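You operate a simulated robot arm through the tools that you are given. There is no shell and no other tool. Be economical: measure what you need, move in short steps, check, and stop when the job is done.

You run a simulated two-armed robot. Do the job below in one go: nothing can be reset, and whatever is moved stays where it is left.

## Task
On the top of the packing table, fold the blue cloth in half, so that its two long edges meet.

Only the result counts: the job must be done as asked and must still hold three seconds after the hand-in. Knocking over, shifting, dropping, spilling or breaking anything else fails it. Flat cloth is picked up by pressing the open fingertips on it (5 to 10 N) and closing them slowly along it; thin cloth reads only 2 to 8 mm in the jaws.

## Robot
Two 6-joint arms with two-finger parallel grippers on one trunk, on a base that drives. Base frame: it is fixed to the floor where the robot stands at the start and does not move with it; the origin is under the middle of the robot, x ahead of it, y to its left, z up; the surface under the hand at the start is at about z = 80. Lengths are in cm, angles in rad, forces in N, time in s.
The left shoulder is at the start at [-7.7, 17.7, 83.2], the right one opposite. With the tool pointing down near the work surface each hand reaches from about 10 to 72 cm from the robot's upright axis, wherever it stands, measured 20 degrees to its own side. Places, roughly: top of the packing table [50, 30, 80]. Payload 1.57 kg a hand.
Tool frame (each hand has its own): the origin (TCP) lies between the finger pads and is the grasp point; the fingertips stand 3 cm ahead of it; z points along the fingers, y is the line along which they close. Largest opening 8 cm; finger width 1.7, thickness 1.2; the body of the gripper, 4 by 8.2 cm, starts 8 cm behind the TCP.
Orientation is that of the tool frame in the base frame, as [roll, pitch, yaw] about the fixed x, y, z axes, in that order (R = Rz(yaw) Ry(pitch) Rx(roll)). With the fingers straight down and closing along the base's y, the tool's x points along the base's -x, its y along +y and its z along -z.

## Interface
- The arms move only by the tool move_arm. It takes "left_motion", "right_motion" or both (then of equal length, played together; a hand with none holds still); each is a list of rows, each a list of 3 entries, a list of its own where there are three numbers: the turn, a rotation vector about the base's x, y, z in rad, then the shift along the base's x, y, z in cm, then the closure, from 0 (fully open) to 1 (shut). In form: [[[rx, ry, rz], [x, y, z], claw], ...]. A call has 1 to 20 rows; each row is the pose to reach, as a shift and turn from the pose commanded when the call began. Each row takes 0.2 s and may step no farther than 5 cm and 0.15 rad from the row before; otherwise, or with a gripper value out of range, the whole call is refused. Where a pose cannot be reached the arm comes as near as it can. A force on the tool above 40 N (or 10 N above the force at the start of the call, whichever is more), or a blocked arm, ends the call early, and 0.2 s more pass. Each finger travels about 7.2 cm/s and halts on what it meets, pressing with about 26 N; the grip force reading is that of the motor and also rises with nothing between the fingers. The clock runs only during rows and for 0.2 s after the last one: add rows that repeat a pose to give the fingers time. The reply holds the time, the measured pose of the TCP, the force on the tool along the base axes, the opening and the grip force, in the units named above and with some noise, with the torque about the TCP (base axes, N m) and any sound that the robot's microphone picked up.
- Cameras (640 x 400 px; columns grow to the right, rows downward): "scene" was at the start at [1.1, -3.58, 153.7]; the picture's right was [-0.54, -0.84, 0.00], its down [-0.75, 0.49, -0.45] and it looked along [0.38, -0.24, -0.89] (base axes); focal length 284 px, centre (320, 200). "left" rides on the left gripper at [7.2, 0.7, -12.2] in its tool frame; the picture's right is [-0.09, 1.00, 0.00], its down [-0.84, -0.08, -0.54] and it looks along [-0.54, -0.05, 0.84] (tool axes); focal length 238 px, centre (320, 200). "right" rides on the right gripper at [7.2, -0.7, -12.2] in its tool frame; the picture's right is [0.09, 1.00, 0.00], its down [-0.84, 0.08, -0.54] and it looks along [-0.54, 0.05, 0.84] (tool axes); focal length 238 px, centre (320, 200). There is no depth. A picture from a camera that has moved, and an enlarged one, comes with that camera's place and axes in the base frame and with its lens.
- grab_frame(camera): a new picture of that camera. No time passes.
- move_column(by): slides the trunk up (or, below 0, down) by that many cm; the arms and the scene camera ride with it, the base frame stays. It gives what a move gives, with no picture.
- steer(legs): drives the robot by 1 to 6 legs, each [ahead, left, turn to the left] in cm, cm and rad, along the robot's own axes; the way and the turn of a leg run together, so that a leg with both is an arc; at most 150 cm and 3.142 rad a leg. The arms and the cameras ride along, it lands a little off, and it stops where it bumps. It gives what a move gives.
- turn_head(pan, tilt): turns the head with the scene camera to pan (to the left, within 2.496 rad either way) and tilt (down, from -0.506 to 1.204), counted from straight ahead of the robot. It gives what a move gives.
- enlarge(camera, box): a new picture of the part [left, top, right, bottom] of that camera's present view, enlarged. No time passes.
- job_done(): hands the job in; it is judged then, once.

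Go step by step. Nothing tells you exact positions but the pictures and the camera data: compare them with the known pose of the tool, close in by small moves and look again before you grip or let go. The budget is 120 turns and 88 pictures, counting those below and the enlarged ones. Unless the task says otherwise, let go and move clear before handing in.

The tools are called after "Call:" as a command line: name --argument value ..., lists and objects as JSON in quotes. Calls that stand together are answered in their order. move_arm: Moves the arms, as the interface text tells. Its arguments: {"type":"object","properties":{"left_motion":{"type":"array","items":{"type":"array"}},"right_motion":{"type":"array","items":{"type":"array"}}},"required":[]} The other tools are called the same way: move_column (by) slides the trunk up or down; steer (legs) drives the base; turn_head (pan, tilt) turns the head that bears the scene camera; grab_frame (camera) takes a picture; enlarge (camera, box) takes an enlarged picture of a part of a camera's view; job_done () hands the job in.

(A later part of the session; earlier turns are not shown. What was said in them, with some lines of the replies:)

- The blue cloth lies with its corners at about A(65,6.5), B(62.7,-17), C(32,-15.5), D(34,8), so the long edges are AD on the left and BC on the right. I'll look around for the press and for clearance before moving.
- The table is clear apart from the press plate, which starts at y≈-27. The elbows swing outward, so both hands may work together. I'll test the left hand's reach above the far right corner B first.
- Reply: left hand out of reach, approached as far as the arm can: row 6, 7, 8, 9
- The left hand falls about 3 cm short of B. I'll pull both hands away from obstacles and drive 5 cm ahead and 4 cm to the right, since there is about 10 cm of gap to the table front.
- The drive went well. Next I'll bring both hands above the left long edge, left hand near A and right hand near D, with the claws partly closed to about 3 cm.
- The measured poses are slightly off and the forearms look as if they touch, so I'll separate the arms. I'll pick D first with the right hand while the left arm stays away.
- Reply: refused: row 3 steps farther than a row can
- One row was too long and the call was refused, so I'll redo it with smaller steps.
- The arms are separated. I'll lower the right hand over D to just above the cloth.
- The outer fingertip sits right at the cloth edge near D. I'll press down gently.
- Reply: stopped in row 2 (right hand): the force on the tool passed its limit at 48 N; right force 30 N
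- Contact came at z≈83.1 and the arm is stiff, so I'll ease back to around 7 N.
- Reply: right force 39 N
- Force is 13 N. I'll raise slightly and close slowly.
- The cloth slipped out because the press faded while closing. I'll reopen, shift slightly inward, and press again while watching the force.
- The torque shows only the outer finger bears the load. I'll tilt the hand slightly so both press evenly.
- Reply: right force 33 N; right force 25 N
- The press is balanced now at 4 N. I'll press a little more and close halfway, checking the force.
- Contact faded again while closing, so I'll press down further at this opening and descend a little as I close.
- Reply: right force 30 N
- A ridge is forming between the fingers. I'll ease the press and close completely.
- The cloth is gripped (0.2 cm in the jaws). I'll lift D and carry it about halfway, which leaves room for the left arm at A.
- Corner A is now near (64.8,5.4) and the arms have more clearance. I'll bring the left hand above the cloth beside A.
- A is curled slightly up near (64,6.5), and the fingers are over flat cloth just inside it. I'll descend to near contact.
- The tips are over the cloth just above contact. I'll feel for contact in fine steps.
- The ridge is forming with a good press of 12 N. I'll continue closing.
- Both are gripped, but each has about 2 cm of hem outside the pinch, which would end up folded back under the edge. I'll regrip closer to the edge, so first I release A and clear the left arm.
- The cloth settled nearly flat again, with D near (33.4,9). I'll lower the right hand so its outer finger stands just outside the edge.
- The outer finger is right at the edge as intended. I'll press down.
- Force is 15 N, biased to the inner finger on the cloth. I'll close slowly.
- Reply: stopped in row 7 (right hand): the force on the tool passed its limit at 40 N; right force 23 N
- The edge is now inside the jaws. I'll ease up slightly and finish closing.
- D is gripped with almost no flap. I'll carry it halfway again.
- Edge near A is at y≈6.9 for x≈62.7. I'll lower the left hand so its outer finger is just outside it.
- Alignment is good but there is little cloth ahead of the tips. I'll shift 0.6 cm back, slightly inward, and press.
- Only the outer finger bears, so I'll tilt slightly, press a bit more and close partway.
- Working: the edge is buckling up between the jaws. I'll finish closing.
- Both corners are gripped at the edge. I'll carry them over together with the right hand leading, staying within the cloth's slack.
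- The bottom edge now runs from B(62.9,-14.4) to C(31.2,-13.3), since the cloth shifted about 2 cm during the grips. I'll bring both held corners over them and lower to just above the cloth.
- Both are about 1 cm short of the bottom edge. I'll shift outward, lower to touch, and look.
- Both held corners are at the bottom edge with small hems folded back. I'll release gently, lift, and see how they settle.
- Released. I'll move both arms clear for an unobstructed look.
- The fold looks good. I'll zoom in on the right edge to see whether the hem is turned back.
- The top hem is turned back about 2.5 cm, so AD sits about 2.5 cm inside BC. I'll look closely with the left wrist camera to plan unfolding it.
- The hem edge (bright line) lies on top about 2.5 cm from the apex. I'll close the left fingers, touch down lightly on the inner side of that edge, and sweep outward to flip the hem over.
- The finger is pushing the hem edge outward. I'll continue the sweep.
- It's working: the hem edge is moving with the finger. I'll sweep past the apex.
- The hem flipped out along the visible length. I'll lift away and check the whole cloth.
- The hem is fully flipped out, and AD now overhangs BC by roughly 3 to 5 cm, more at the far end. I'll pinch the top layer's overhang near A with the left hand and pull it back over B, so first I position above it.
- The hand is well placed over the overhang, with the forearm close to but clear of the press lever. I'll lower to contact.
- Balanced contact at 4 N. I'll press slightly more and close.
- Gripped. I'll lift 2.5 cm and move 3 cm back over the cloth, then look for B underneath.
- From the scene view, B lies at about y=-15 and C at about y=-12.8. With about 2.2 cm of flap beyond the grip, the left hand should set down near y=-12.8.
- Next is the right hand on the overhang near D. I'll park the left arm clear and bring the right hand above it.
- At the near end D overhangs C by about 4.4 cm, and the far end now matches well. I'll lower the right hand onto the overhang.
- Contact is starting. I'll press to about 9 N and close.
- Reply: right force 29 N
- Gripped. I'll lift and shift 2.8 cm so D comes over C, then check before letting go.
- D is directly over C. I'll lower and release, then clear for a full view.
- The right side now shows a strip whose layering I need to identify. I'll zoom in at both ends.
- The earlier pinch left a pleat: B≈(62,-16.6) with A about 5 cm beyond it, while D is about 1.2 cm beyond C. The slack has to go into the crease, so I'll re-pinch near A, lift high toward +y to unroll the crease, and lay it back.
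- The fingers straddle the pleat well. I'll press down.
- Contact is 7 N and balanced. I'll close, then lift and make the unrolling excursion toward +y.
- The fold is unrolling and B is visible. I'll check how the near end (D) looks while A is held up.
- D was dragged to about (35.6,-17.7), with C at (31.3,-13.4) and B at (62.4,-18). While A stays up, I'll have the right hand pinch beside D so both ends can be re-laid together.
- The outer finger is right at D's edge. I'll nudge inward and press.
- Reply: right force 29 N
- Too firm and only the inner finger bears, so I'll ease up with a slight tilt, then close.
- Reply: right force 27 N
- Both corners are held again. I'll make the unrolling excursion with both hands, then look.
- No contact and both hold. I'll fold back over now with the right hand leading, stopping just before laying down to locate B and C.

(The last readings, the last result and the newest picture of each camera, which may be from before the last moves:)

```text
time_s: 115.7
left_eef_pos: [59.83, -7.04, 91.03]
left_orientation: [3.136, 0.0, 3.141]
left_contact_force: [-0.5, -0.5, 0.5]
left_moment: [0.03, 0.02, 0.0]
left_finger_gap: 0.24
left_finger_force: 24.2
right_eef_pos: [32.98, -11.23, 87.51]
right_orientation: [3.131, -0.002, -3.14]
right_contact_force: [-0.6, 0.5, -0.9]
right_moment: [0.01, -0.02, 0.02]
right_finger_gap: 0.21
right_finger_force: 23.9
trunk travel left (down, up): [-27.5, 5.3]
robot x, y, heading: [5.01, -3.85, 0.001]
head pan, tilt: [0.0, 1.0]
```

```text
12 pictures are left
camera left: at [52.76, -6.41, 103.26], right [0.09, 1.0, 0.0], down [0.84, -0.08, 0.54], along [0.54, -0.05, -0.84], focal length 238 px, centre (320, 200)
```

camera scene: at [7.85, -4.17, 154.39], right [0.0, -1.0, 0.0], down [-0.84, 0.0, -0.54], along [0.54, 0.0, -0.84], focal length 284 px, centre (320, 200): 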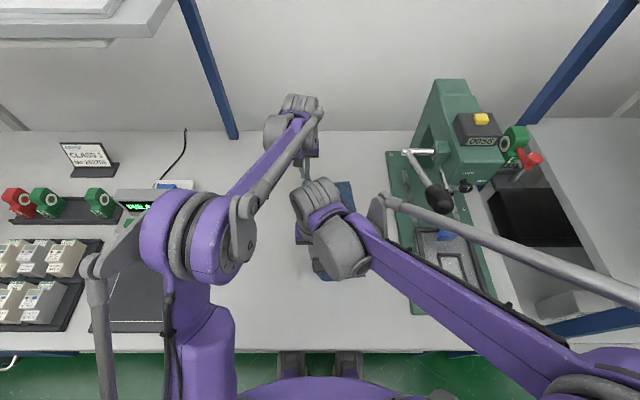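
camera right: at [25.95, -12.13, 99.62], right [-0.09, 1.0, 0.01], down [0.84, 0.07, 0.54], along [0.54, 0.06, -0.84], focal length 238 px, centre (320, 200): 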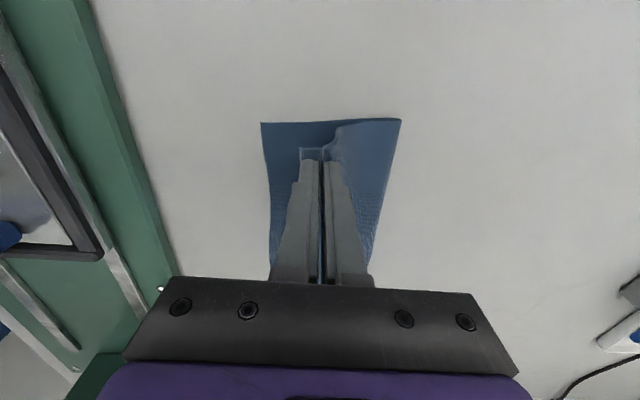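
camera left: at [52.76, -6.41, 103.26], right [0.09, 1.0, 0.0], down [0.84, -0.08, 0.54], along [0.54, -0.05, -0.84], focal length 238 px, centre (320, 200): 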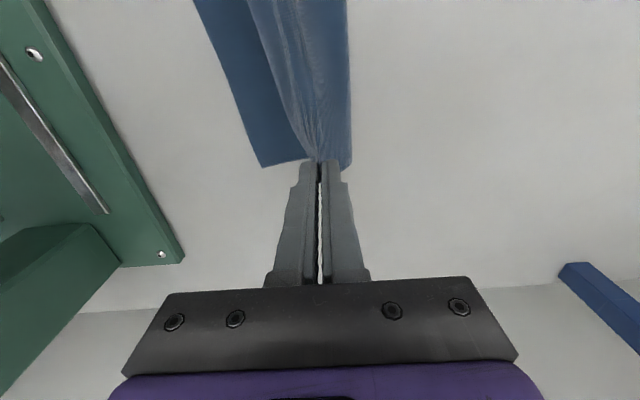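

C is at (31.5,-16.1) and B at (63,-13.6), and the fold is much better centred. I'll bring both hands down to their targets without releasing.

Call:
move_arm --left_motion '[[[0, 0, 0], [0.2, -1.5, -0.5], 1.0], [[0, 0, 0], [0.4, -3, -2], 1.0], [[0, 0, 0], [0.6, -4, -4], 1.0], [[0, 0, 0], [0.8, -4.6, -6], 1.0], [[0, 0, 0], [0.8, -4.6, -7.2], 1.0], [[0, 0, 0], [0.8, -4.6, -7.2], 1.0]]' --right_motion '[[[0, 0, 0], [0, -1.5, 0], 1.0], [[0, 0, 0], [0, -2.8, -1], 1.0], [[0, 0, 0], [0, -3.6, -2.5], 1.0], [[0, 0, 0], [0, -3.6, -3.6], 1.0], [[0, 0, 0], [0, -3.6, -3.8], 1.0], [[0, 0, 0], [0, -3.6, -3.8], 1.0]]'

Call:
enlarge --camera "right" --box '[200, 60, 480, 300]'

Call:
enlarge --camera "left" --box '[200, 60, 480, 300]'

```text
time_s: 117.1
left_eef_pos: [60.58, -11.7, 83.72]
left_orientation: [3.136, 0.001, -3.141]
left_contact_force: [-1.4, 0.2, 2.3]
left_moment: [-0.01, 0.03, -0.06]
left_finger_gap: 0.21
left_finger_force: 23.7
right_eef_pos: [33.08, -14.85, 83.72]
right_orientation: [3.129, 0.001, 3.141]
right_contact_force: [0.5, 0.4, 0.4]
right_moment: [0.02, -0.01, 0.04]
right_finger_gap: 0.19
right_finger_force: 23.7
trunk travel left (down, up): [-27.5, 5.3]
robot x, y, heading: [4.74, -4.17, -0.004]
head pan, tilt: [0.0, 1.0]
```

```text
1.67 times, centred on (340, 180) of right
camera zoom: at [26.05, -15.7, 95.89], right [-0.09, 1.0, 0.01], down [0.84, 0.07, 0.54], along [0.54, 0.06, -0.84], focal length 397 px, centre (287, 233)
```

zoom: 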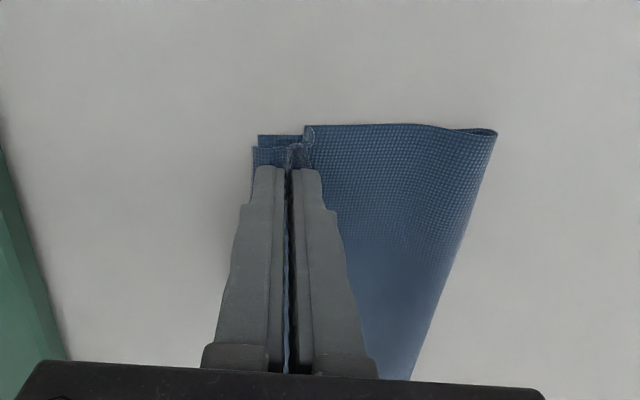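

```text
1.67 times, centred on (340, 180) of left
camera zoom: at [53.46, -11.03, 96.11], right [0.09, 1.0, 0.0], down [0.84, -0.08, 0.54], along [0.54, -0.05, -0.84], focal length 397 px, centre (287, 233)
```

zoom: 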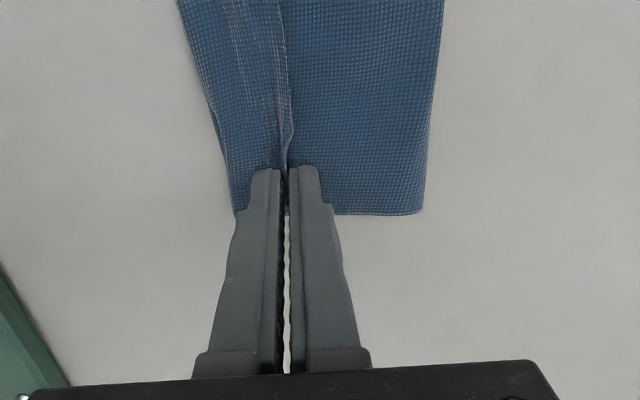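

Both corner pairs coincide within about half a centimetre. I'll release gently and retract both arms.

Call:
move_arm --left_motion '[[[0, 0, 0], [0.2, 0, -0.2], 1.0], [[0, 0, 0], [0.2, 0, -0.2], 0.96], [[0, 0, 0], [0.2, 0, -0.2], 0.92], [[0, 0, 0], [0.2, 0, -0.2], 0.88], [[0, 0, 0], [0.2, 0, -0.1], 0.83], [[0, 0, 0], [0.2, 0, 0.3], 0.8], [[0, 0, 0], [0.2, 0, 1.2], 0.77], [[0, 0, 0], [0.2, 0, 3], 0.74], [[0, 0, 0], [0.2, 0, 7], 0.7], [[0, 0, 0], [0, 3, 9], 0.7], [[0, 0, 0], [0, 7.5, 9], 0.7], [[0, 0, 0], [-1, 12, 9], 0.7], [[0, 0, 0], [-2, 16.5, 9], 0.7], [[0, 0, 0], [-3, 21, 9], 0.7], [[0, 0, 0], [-4, 25.5, 9], 0.7]]' --right_motion '[[[0, 0, 0], [-0.3, 0, -0.2], 1.0], [[0, 0, 0], [-0.3, 0, -0.2], 0.96], [[0, 0, 0], [-0.3, 0, -0.2], 0.92], [[0, 0, 0], [-0.3, 0, -0.2], 0.88], [[0, 0, 0], [-0.3, 0, -0.1], 0.83], [[0, 0, 0], [-0.3, 0, 0.3], 0.8], [[0, 0, 0], [-0.3, 0, 1.2], 0.77], [[0, 0, 0], [-0.3, 0, 3], 0.74], [[0, 0, 0], [-0.3, 0, 7], 0.7], [[0, 0, 0], [-2, -1, 9], 0.7], [[0, 0, 0], [-4, -2, 10], 0.7], [[0, 0, 0], [-6, -3, 10], 0.7], [[0, 0, 0], [-8, -4, 10], 0.7], [[0, 0, 0], [-10, -5.5, 10], 0.7], [[0, 0, 0], [-10, -5.5, 10], 0.7]]'

Call:
enlarge --camera "scene" --box '[300, 165, 390, 285]'

```text
time_s: 120.3
left_eef_pos: [56.71, 14.03, 92.92]
left_orientation: [3.137, 0.0, 3.139]
left_contact_force: [-0.2, 0.4, 0.0]
left_moment: [-0.05, 0.06, 0.0]
left_finger_gap: 2.39
left_finger_force: 0.1
right_eef_pos: [23.01, -20.2, 93.62]
right_orientation: [3.131, -0.002, 3.141]
right_contact_force: [0.4, 0.3, 0.6]
right_moment: [0.0, -0.01, 0.01]
right_finger_gap: 2.4
right_finger_force: 0.1
trunk travel left (down, up): [-27.5, 5.3]
robot x, y, heading: [5.26, -3.83, -0.003]
head pan, tilt: [0.0, 1.0]
```

```text
3.33 times, centred on (345, 225) of scene
camera zoom: at [7.88, -4.04, 154.39], right [0.0, -1.0, 0.0], down [-0.84, 0.0, -0.54], along [0.54, 0.0, -0.84], focal length 946 px, centre (237, 117)
```

zoom: 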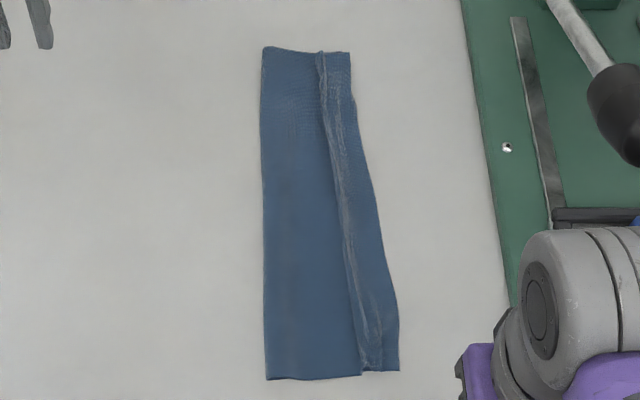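

Call:
enlarge --camera "scene" --box '[318, 175, 358, 205]'

Call:
enlarge --camera "scene" --box '[335, 250, 375, 285]'

```text
13.33 times, centred on (338, 190) of scene
camera zoom: at [7.88, -4.04, 154.39], right [0.0, -1.0, 0.0], down [-0.84, 0.0, -0.54], along [0.54, 0.0, -0.84], focal length 3783 px, centre (80, 333)
```

zoom: 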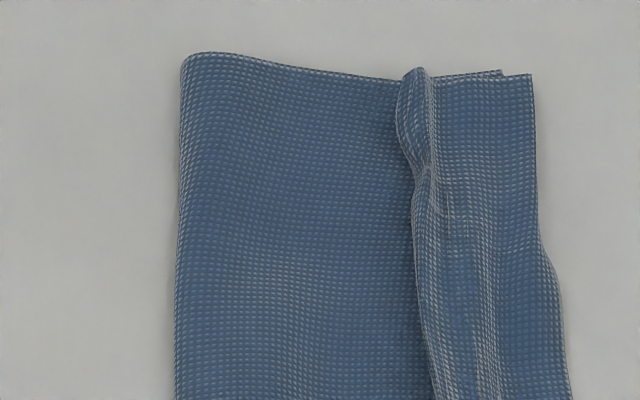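

```text
11.43 times, centred on (355, 268) of scene
camera zoom: at [7.88, -4.04, 154.39], right [0.0, -1.0, 0.0], down [-0.84, 0.0, -0.54], along [0.54, 0.0, -0.84], focal length 3242 px, centre (-80, -571)
```

zoom: 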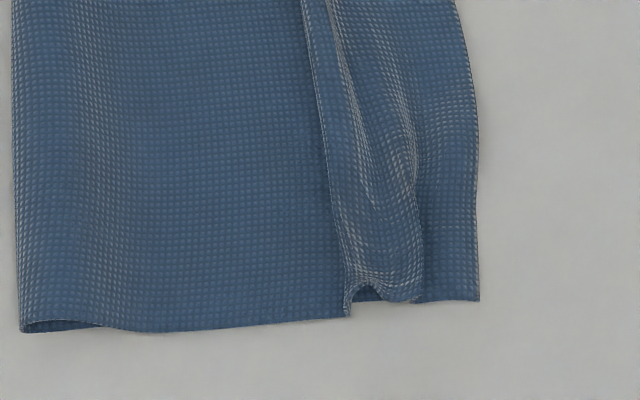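

The long edges now coincide within about 0.7 cm at both ends, but a loose pleat about 3 cm from the edge holds slack. I'll try to smooth it gently by pressing lightly on the top layer and drawing it toward the crease, starting near the far end.

Call:
move_arm --left_motion '[[[0, 0, 0], [0, -4.5, 0], 0.9], [[0, 0, 0], [0, -9, 0], 1.0], [[0, 0, 0], [0, -13.5, 0], 1.0], [[0, 0, 0], [0, -18, 0], 1.0], [[0, 0, 0], [0, -22, -1], 1.0], [[0, 0, 0], [0, -23.2, -4], 1.0], [[0, 0, 0], [0, -23.2, -7], 1.0], [[0, 0, 0], [0, -23.2, -9], 1.0], [[0, 0, 0], [0, -23.2, -9.4], 1.0], [[0, 0, 0], [0, -23.2, -9.5], 1.0], [[0, 0, 0], [0, -23.2, -9.5], 1.0]]'

```text
time_s: 122.7
left_eef_pos: [56.69, -9.62, 83.21]
left_orientation: [3.136, -0.001, 3.14]
left_contact_force: [0.1, 0.0, -0.1]
left_moment: [0.01, -0.04, 0.02]
left_finger_gap: 0.0
left_finger_force: 21.3
right_eef_pos: [23.03, -20.22, 93.77]
right_orientation: [3.129, 0.0, -3.141]
right_contact_force: [0.3, -0.1, 1.1]
right_moment: [-0.04, 0.01, -0.01]
right_finger_gap: 2.37
right_finger_force: 0.1
trunk travel left (down, up): [-27.5, 5.3]
robot x, y, heading: [4.78, -3.88, -0.002]
head pan, tilt: [0.0, 1.0]
```

Call:
move_arm --left_motion '[[[0, 0, 0], [0, 0, -0.08], 1.0], [[0, 0, 0], [0, 0, -0.14], 1.0], [[0, 0, 0], [0, 0, -0.14], 1.0]]'

```text
time_s: 123.5
left_eef_pos: [56.53, -9.57, 83.19]
left_orientation: [3.136, 0.001, 3.141]
left_contact_force: [0.4, 0.0, 2.2]
left_moment: [-0.02, -0.01, -0.01]
left_finger_gap: 0.0
left_finger_force: 22.0
right_eef_pos: [23.15, -20.27, 93.62]
right_orientation: [3.128, -0.001, -3.139]
right_contact_force: [1.1, -0.2, 0.4]
right_moment: [0.04, -0.01, -0.02]
right_finger_gap: 2.38
right_finger_force: 0.0
trunk travel left (down, up): [-27.5, 5.3]
robot x, y, heading: [4.38, -4.04, 0.002]
head pan, tilt: [0.0, 1.0]
```

Light contact (2 N). I'll drag 2.5 cm toward the crease and look.

Call:
move_arm --left_motion '[[[0, 0, 0], [0, 0, -0.02], 1.0], [[0, 0, 0], [0, 0.5, -0.02], 1.0], [[0, 0, 0], [0, 1, -0.02], 1.0], [[0, 0, 0], [0, 1.5, -0.02], 1.0], [[0, 0, 0], [0, 2, -0.02], 1.0], [[0, 0, 0], [0, 2.5, -0.02], 1.0]]'

Call:
grab_frame --camera "left"

```text
time_s: 124.9
left_eef_pos: [56.73, -6.89, 83.26]
left_orientation: [3.138, 0.0, -3.141]
left_contact_force: [-0.3, 0.3, -0.1]
left_moment: [0.01, 0.02, 0.0]
left_finger_gap: 0.04
left_finger_force: 21.0
right_eef_pos: [23.08, -20.17, 93.6]
right_orientation: [3.127, 0.0, -3.141]
right_contact_force: [-0.4, -1.2, 0.2]
right_moment: [0.04, -0.02, 0.0]
right_finger_gap: 2.4
right_finger_force: 0.0
trunk travel left (down, up): [-27.5, 5.3]
robot x, y, heading: [4.88, -4.11, 0.004]
head pan, tilt: [0.0, 1.0]
```

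```text
6 pictures are left
camera left: at [49.5, -6.17, 95.51], right [0.09, 1.0, 0.0], down [0.84, -0.08, 0.54], along [0.54, -0.05, -0.84], focal length 238 px, centre (320, 200)
```

left: 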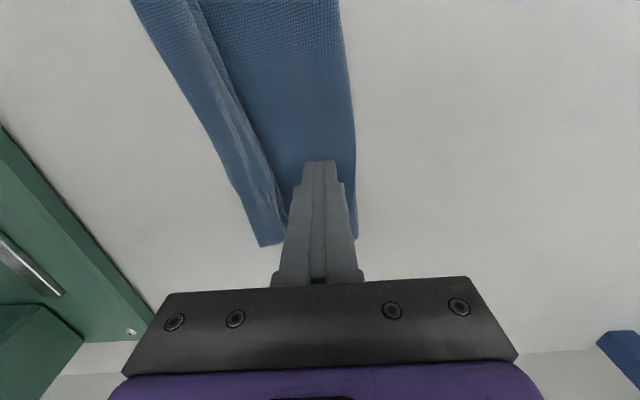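

Call:
move_arm --left_motion '[[[0, 0, 0], [0, 0, 2], 1.0], [[0, 0, 0], [0, 1, 6], 1.0], [[0, 0, 0], [0, 5, 8], 1.0], [[0, 0, 0], [0, 9.5, 9], 1.0], [[0, 0, 0], [0, 14, 9], 1.0], [[0, 0, 0], [0, 18.5, 9], 1.0], [[0, 0, 0], [0, 22, 9], 1.0]]'

Call:
enlarge --camera "scene" --box '[300, 165, 390, 285]'

```text
time_s: 126.5
left_eef_pos: [56.59, 15.0, 92.25]
left_orientation: [3.138, -0.001, -3.141]
left_contact_force: [-0.3, -0.2, 0.6]
left_moment: [-0.01, 0.0, 0.0]
left_finger_gap: 0.01
left_finger_force: 21.1
right_eef_pos: [23.13, -20.22, 93.62]
right_orientation: [3.131, 0.0, -3.141]
right_contact_force: [-0.1, 0.4, -1.4]
right_moment: [0.04, 0.01, -0.01]
right_finger_gap: 2.38
right_finger_force: 0.0
trunk travel left (down, up): [-27.5, 5.3]
robot x, y, heading: [5.17, -3.7, 0.003]
head pan, tilt: [0.0, 1.0]
```

```text
3.33 times, centred on (345, 225) of scene
camera zoom: at [7.86, -4.08, 154.39], right [0.0, -1.0, 0.0], down [-0.84, 0.0, -0.54], along [0.54, 0.0, -0.84], focal length 946 px, centre (237, 117)
```

zoom: 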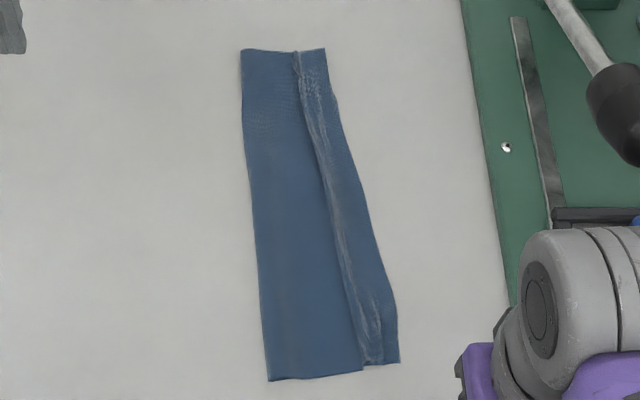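

That drag moved all layers together: the edges still meet, but the pleat remains. I'll pinch only the top layer between pleat and crease near the far end and roll it toward +y, which should take up the pleat without touching the edges.

Call:
move_arm --left_motion '[[[0, 0, 0], [0, -4.5, 0], 0.8], [[0, 0, 0], [0.5, -9, 0], 0.68], [[0, 0, 0], [1, -13.5, 0], 0.68], [[0, 0, 0], [1.5, -18, -1], 0.68], [[0, 0, 0], [1.9, -21.8, -2.5], 0.68], [[0, 0, 0], [1.9, -21.8, -5.5], 0.68], [[0, 0, 0], [1.9, -21.8, -8], 0.68], [[0, 0, 0], [1.9, -21.8, -8.8], 0.68], [[0, 0, 0], [1.9, -21.8, -8.95], 0.68], [[0, 0, 0], [1.9, -21.8, -8.95], 0.68]]'

Call:
grab_frame --camera "left"

```text
time_s: 128.7
left_eef_pos: [58.64, -6.73, 83.2]
left_orientation: [3.136, 0.0, 3.139]
left_contact_force: [-0.7, -0.4, 0.1]
left_moment: [0.01, -0.01, -0.01]
left_finger_gap: 2.56
left_finger_force: 0.0
right_eef_pos: [23.05, -20.23, 93.65]
right_orientation: [3.13, 0.0, -3.141]
right_contact_force: [0.9, -0.1, 0.4]
right_moment: [0.0, 0.01, 0.01]
right_finger_gap: 2.41
right_finger_force: 0.0
trunk travel left (down, up): [-27.5, 5.3]
robot x, y, heading: [5.16, -3.88, 0.0]
head pan, tilt: [0.0, 1.0]
```

```text
4 pictures are left
camera left: at [51.43, -6.0, 95.48], right [0.09, 1.0, 0.0], down [0.84, -0.08, 0.54], along [0.54, -0.05, -0.84], focal length 238 px, centre (320, 200)
```

left: 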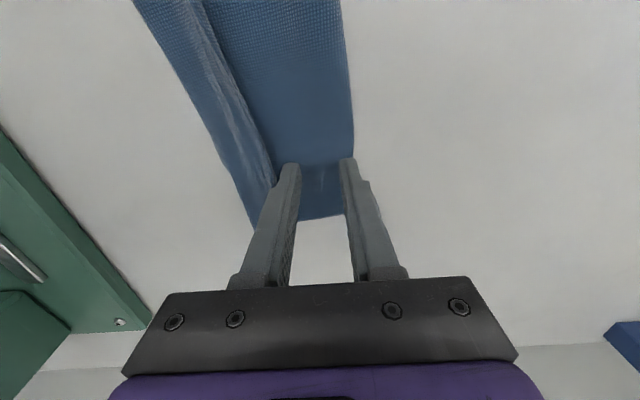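

The fingers sit exactly between pleat and crease. I'll press lightly.

Call:
move_arm --left_motion '[[[0, 0, 0], [0, -0.3, 0], 0.68], [[0, 0, 0], [0, -0.3, -0.08], 0.68], [[0, 0, 0], [0, -0.3, -0.13], 0.68], [[0, 0, 0], [0, -0.3, -0.13], 0.68]]'

```text
time_s: 129.7
left_eef_pos: [58.51, -6.98, 83.14]
left_orientation: [3.137, 0.001, -3.141]
left_contact_force: [1.5, 0.0, 11.6]
left_moment: [-0.04, -0.03, 0.04]
left_finger_gap: 2.56
left_finger_force: 0.0
right_eef_pos: [23.09, -20.1, 93.68]
right_orientation: [3.13, 0.0, -3.141]
right_contact_force: [0.3, -0.5, -0.5]
right_moment: [0.01, -0.03, 0.02]
right_finger_gap: 2.4
right_finger_force: 0.0
trunk travel left (down, up): [-27.5, 5.3]
robot x, y, heading: [5.02, -3.91, -0.001]
head pan, tilt: [0.0, 1.0]
```

Force is 11 N and balanced. I'll ease a hair, close, and read the jaw gap to tell one layer from two.

Call:
move_arm --left_motion '[[[0, 0, 0], [0, 0, 0.02], 0.7], [[0, 0, 0], [0, 0, 0.02], 0.73], [[0, 0, 0], [0, 0, 0.01], 0.76], [[0, 0, 0], [0, 0, 0], 0.79], [[0, 0, 0], [0, 0, 0], 0.82], [[0, 0, 0], [0, 0, 0], 0.85], [[0, 0, 0], [0, 0, 0], 0.88], [[0, 0, 0], [0, 0, 0], 0.92], [[0, 0, 0], [0, 0, 0], 0.96], [[0, 0, 0], [0, 0, 0], 1.0], [[0, 0, 0], [0, 0, 0], 1.0], [[0, 0, 0], [0, 0, 0], 1.0]]'

```text
time_s: 132.3
left_eef_pos: [58.43, -6.99, 83.19]
left_orientation: [3.135, 0.002, 3.141]
left_contact_force: [0.2, -0.9, 17.5]
left_moment: [-0.01, -0.04, 0.03]
left_finger_gap: 0.2
left_finger_force: 23.7
right_eef_pos: [23.08, -20.18, 93.67]
right_orientation: [3.129, 0.003, 3.141]
right_contact_force: [-0.1, -0.2, -0.1]
right_moment: [-0.01, -0.03, 0.02]
right_finger_gap: 2.44
right_finger_force: 0.1
trunk travel left (down, up): [-27.5, 5.3]
robot x, y, heading: [5.13, -4.4, -0.001]
head pan, tilt: [0.0, 1.0]
```

The 0.2 cm gap means only the top layer is pinched. I'll lift and roll it toward +y, then look.

Call:
move_arm --left_motion '[[[0, 0, 0], [0, 0, 1.2], 1.0], [[0, 0, 0], [0, 0.4, 2.4], 1.0], [[0, 0, 0], [0, 1.2, 3.2], 1.0], [[0, 0, 0], [0, 2.2, 3.4], 1.0], [[0, 0, 0], [0, 3.2, 3], 1.0], [[0, 0, 0], [0, 4, 2.2], 1.0], [[0, 0, 0], [0, 4, 2.2], 1.0]]'

Call:
grab_frame --camera "left"

```text
time_s: 133.9
left_eef_pos: [58.56, -3.08, 85.33]
left_orientation: [3.137, 0.001, -3.14]
left_contact_force: [-0.9, 1.2, -0.6]
left_moment: [-0.01, 0.01, -0.03]
left_finger_gap: 0.21
left_finger_force: 24.2
right_eef_pos: [23.08, -20.17, 93.69]
right_orientation: [3.13, 0.0, 3.141]
right_contact_force: [-0.1, -0.9, -0.2]
right_moment: [-0.03, -0.01, -0.01]
right_finger_gap: 2.4
right_finger_force: 0.1
trunk travel left (down, up): [-27.5, 5.3]
robot x, y, heading: [4.85, -3.85, 0.002]
head pan, tilt: [0.0, 1.0]
```

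```text
3 pictures are left
camera left: at [51.44, -2.42, 97.53], right [0.09, 1.0, 0.0], down [0.84, -0.08, 0.54], along [0.54, -0.05, -0.84], focal length 238 px, centre (320, 200)
```

left: 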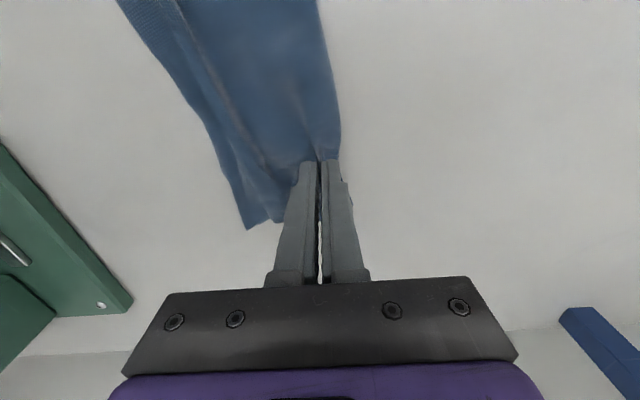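

The fold widened by about 2 cm and the edge corners moved together. I'll lower and release here, then take a final look.

Call:
move_arm --left_motion '[[[0, 0, 0], [0, 0.3, -1], 1.0], [[0, 0, 0], [0, 0.3, -1.9], 1.0], [[0, 0, 0], [0, 0.3, -1.9], 0.96], [[0, 0, 0], [0, 0.3, -1.9], 0.92], [[0, 0, 0], [0, 0.3, -1.9], 0.88], [[0, 0, 0], [0, 0.3, -1.8], 0.83], [[0, 0, 0], [0, 0.3, -1.3], 0.8], [[0, 0, 0], [0, 0.3, 0], 0.77], [[0, 0, 0], [0, 0.3, 3], 0.74], [[0, 0, 0], [0, 2, 7], 0.7], [[0, 0, 0], [0, 6, 8], 0.7], [[0, 0, 0], [-1, 10, 8], 0.7], [[0, 0, 0], [-2, 14.5, 8], 0.7], [[0, 0, 0], [-3, 18, 8], 0.7]]'

Call:
enlarge --camera "scene" --box '[295, 170, 375, 280]'

```text
time_s: 136.9
left_eef_pos: [55.52, 14.89, 93.43]
left_orientation: [3.138, 0.0, -3.14]
left_contact_force: [0.6, -0.2, 0.2]
left_moment: [-0.02, -0.02, 0.0]
left_finger_gap: 2.39
left_finger_force: 0.1
right_eef_pos: [23.05, -20.19, 93.68]
right_orientation: [3.131, 0.001, -3.141]
right_contact_force: [0.0, 0.0, 0.1]
right_moment: [0.01, -0.02, 0.0]
right_finger_gap: 2.41
right_finger_force: 0.0
trunk travel left (down, up): [-27.5, 5.3]
robot x, y, heading: [5.05, -3.94, -0.003]
head pan, tilt: [0.0, 1.0]
```

```text
3.64 times, centred on (335, 225) of scene
camera zoom: at [7.82, -4.09, 154.39], right [0.0, -1.0, 0.0], down [-0.84, 0.0, -0.54], along [0.54, 0.0, -0.84], focal length 1032 px, centre (266, 109)
```

zoom: 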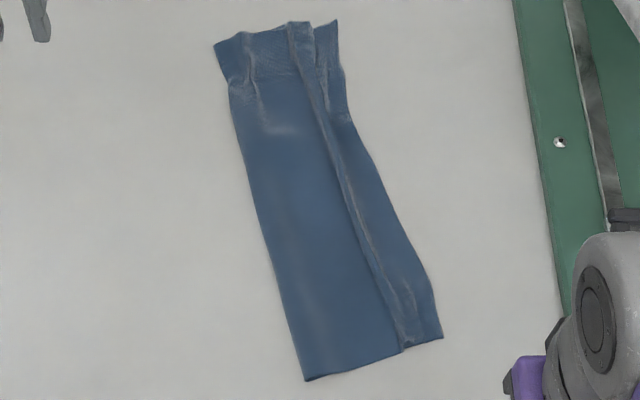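

The far end is now about 11 cm wide, close to half the cloth. I'll check the far edge alignment once more.

Call:
enlarge --camera "scene" --box '[315, 170, 360, 215]'

```text
8.89 times, centred on (338, 192) of scene
camera zoom: at [7.82, -4.09, 154.39], right [0.0, -1.0, 0.0], down [-0.84, 0.0, -0.54], along [0.54, 0.0, -0.84], focal length 2522 px, centre (164, 267)
```

zoom: 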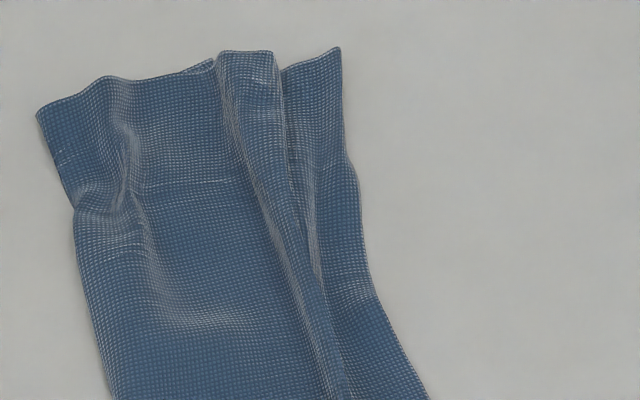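

The far end is ambiguous: a sliver of lower layer shows left of the ridge. I'll use my last picture from the left wrist camera, nearly straight above the far end.

Call:
move_arm --left_motion '[[[0, 0, 0], [2, -4, 1], 0.7], [[0, 0, 0], [4, -8, 2], 0.7], [[0, 0, 0], [6, -12, 2.5], 0.7], [[0, 0, 0], [7.5, -16, 2.5], 0.7], [[0, 0, 0], [8, -20, 2.5], 0.7], [[0, 0, 0], [8, -20.5, 2.5], 0.7], [[0, 0, 0], [8, -20.5, 2.5], 0.7]]'

Call:
enlarge --camera "left" --box '[200, 20, 430, 165]'

```text
time_s: 138.5
left_eef_pos: [63.72, -5.57, 95.73]
left_orientation: [3.136, 0.0, 3.141]
left_contact_force: [0.2, -0.4, -0.1]
left_moment: [0.03, -0.01, -0.02]
left_finger_gap: 2.41
left_finger_force: 0.0
right_eef_pos: [23.03, -20.18, 93.67]
right_orientation: [3.13, 0.0, -3.141]
right_contact_force: [-0.1, -0.4, 0.2]
right_moment: [0.01, -0.04, 0.05]
right_finger_gap: 2.4
right_finger_force: 0.0
trunk travel left (down, up): [-27.5, 5.3]
robot x, y, heading: [4.9, -4.19, 0.005]
head pan, tilt: [0.0, 1.0]
```

```text
2.76 times, centred on (315, 92) of left
camera zoom: at [56.52, -4.94, 108.07], right [0.09, 1.0, 0.01], down [0.84, -0.08, 0.54], along [0.54, -0.05, -0.84], focal length 658 px, centre (334, 497)
```

zoom: 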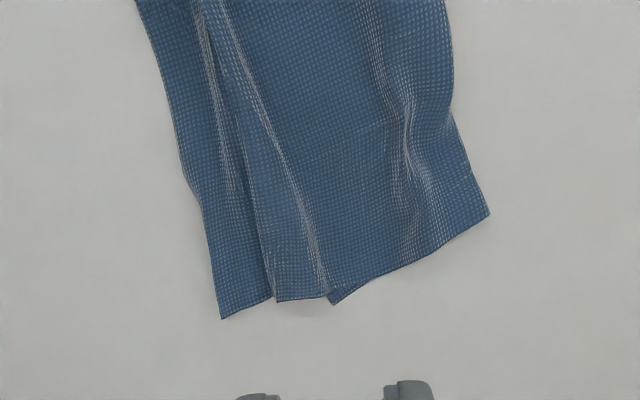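

Seen from above, B (64.7,-5.7) is about 4.7 cm inside A (65,-10.6), so rolling the crease pulled the lower layer in. I'll re-pinch the top strip beside A and lift it back onto B, using these measured positions.

Call:
move_arm --left_motion '[[[0, 0, 0], [-0.6, -1.6, -2], 0.68], [[0, 0, 0], [-1.2, -3.3, -4], 0.68], [[0, 0, 0], [-1.2, -3.3, -7], 0.68], [[0, 0, 0], [-1.2, -3.3, -10], 0.68], [[0, 0, 0], [-1.2, -3.3, -12], 0.68], [[0, 0, 0], [-1.2, -3.3, -12.4], 0.68], [[0, 0, 0], [-1.2, -3.3, -12.4], 0.68]]'

```text
time_s: 140.1
left_eef_pos: [62.57, -8.85, 83.37]
left_orientation: [3.138, 0.0, -3.141]
left_contact_force: [0.1, -0.8, 3.0]
left_moment: [0.02, 0.03, -0.01]
left_finger_gap: 2.55
left_finger_force: 0.1
right_eef_pos: [23.14, -20.21, 93.62]
right_orientation: [3.13, 0.001, 3.141]
right_contact_force: [0.2, -0.4, 0.2]
right_moment: [0.03, -0.01, -0.02]
right_finger_gap: 2.44
right_finger_force: 0.1
trunk travel left (down, up): [-27.5, 5.3]
robot x, y, heading: [4.97, -3.96, 0.005]
head pan, tilt: [0.0, 1.0]
```

Call:
move_arm --left_motion '[[[0, 0, 0], [0, 0, -0.07], 0.68], [[0, 0, 0], [0, 0, -0.13], 0.68], [[0, 0, 0], [0, 0, -0.13], 0.68]]'

```text
time_s: 140.9
left_eef_pos: [62.48, -8.83, 83.23]
left_orientation: [3.137, -0.001, -3.141]
left_contact_force: [-0.1, -0.7, 0.4]
left_moment: [0.0, 0.01, -0.01]
left_finger_gap: 2.57
left_finger_force: 0.1
right_eef_pos: [23.04, -20.31, 93.61]
right_orientation: [3.128, 0.001, 3.141]
right_contact_force: [0.4, 0.4, 0.4]
right_moment: [0.0, 0.01, 0.0]
right_finger_gap: 2.4
right_finger_force: 0.0
trunk travel left (down, up): [-27.5, 5.3]
robot x, y, heading: [5.19, -4.18, 0.004]
head pan, tilt: [0.0, 1.0]
```

Call:
move_arm --left_motion '[[[0, 0, 0], [0, 0, -0.06], 0.68], [[0, 0, 0], [0, 0, -0.1], 0.68], [[0, 0, 0], [0, 0, -0.1], 0.68]]'

```text
time_s: 141.7
left_eef_pos: [62.32, -8.85, 83.26]
left_orientation: [3.138, -0.001, -3.14]
left_contact_force: [1.6, -0.4, 6.8]
left_moment: [0.03, -0.06, -0.03]
left_finger_gap: 2.55
left_finger_force: 0.1
right_eef_pos: [23.06, -20.25, 93.69]
right_orientation: [3.129, 0.002, 3.141]
right_contact_force: [0.5, 0.2, 0.1]
right_moment: [0.03, -0.02, 0.0]
right_finger_gap: 2.37
right_finger_force: 0.0
trunk travel left (down, up): [-27.5, 5.3]
robot x, y, heading: [4.61, -3.85, 0.001]
head pan, tilt: [0.0, 1.0]
```

Contact is a balanced 7 N. I'll close and check that it's gripped.

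Call:
move_arm --left_motion '[[[0, 0, 0], [0, 0, -0.02], 0.69], [[0, 0, 0], [0, 0, -0.03], 0.71], [[0, 0, 0], [0, 0, -0.04], 0.73], [[0, 0, 0], [0, 0, -0.05], 0.76], [[0, 0, 0], [0, 0, -0.05], 0.79], [[0, 0, 0], [0, 0, -0.05], 0.82], [[0, 0, 0], [0, 0, -0.05], 0.85], [[0, 0, 0], [0, 0, -0.05], 0.88], [[0, 0, 0], [0, 0, -0.05], 0.92], [[0, 0, 0], [0, 0, -0.05], 0.96], [[0, 0, 0], [0, 0, -0.05], 1.0], [[0, 0, 0], [0, 0, -0.05], 1.0], [[0, 0, 0], [0, 0, -0.05], 1.0]]'

```text
time_s: 144.5
left_eef_pos: [62.35, -8.85, 83.26]
left_orientation: [3.135, 0.002, -3.141]
left_contact_force: [0.3, 0.3, 19.1]
left_moment: [0.13, -0.07, 0.01]
left_finger_gap: 0.4
left_finger_force: 24.8
right_eef_pos: [22.9, -20.19, 93.64]
right_orientation: [3.13, 0.002, -3.141]
right_contact_force: [-0.4, 0.0, 0.2]
right_moment: [0.05, 0.0, 0.01]
right_finger_gap: 2.39
right_finger_force: 0.2
trunk travel left (down, up): [-27.5, 5.3]
robot x, y, heading: [4.95, -4.23, 0.002]
head pan, tilt: [0.0, 1.0]
```

Gripped firmly at 0.4 cm, the pleat's folds. I'll lift, shift by the measured A-to-B offset, lower, and release.

Call:
move_arm --left_motion '[[[0, 0, 0], [0, 0.2, 1.2], 1.0], [[0, 0, 0], [0, 0.8, 2.4], 1.0], [[0, 0, 0], [-0.1, 1.8, 3], 1.0], [[0, 0, 0], [-0.2, 3, 3], 1.0], [[0, 0, 0], [-0.3, 4, 2.4], 1.0], [[0, 0, 0], [-0.3, 4.7, 1.4], 1.0], [[0, 0, 0], [-0.3, 4.7, 0.4], 1.0], [[0, 0, 0], [-0.3, 4.7, 0.3], 1.0], [[0, 0, 0], [-0.3, 4.7, 0.3], 0.96], [[0, 0, 0], [-0.3, 4.7, 0.3], 0.92], [[0, 0, 0], [-0.3, 4.7, 0.3], 0.87], [[0, 0, 0], [-0.3, 4.7, 0.5], 0.82], [[0, 0, 0], [-0.3, 4.7, 1.2], 0.78], [[0, 0, 0], [-0.3, 4.7, 2.5], 0.75], [[0, 0, 0], [-0.3, 4.7, 6], 0.7], [[0, 0, 0], [-1, 8, 8], 0.7], [[0, 0, 0], [-2, 12, 9], 0.7], [[0, 0, 0], [-3, 16, 9], 0.7], [[0, 0, 0], [-4, 20, 9], 0.7], [[0, 0, 0], [-5, 24, 9], 0.7]]'

```text
time_s: 148.7
left_eef_pos: [57.27, 15.11, 91.91]
left_orientation: [3.136, 0.002, 3.139]
left_contact_force: [-0.4, 0.2, -0.6]
left_moment: [0.03, -0.01, -0.02]
left_finger_gap: 2.4
left_finger_force: 0.0
right_eef_pos: [23.13, -20.14, 93.67]
right_orientation: [3.132, 0.001, -3.14]
right_contact_force: [0.7, 0.7, 0.2]
right_moment: [0.01, -0.02, -0.02]
right_finger_gap: 2.35
right_finger_force: 0.1
trunk travel left (down, up): [-27.5, 5.3]
robot x, y, heading: [5.0, -3.86, -0.005]
head pan, tilt: [0.0, 1.0]
```

The left hand has let go of A and both arms are clear. I have no pictures left to check the last placement, so I'm handing in the job.

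Call:
job_done

```text
The job is handed in.
```

I folded the blue cloth over lengthwise on the packing table, let go and moved both arms clear, but I'm not sure the long edges fully meet. My last move set the far corner back on its partner, using positions from my last picture, and I had none left to check it.

- **Near end:** the two edges looked together when I last had it in view.
- **Far end:** the top edge was about 4.7 cm past the lower one before that last move. If the move went as measured, they should now be within about 1 cm.
- **Fold quality:** a loose pleat runs along the top layer near the edge. The crease is off the middle, mostly at the far end, where the fold may be only about 7 cm wide instead of 12.
- **Surroundings:** the whole cloth also slid and turned a little on the table. I saw no sign that anything else was touched.
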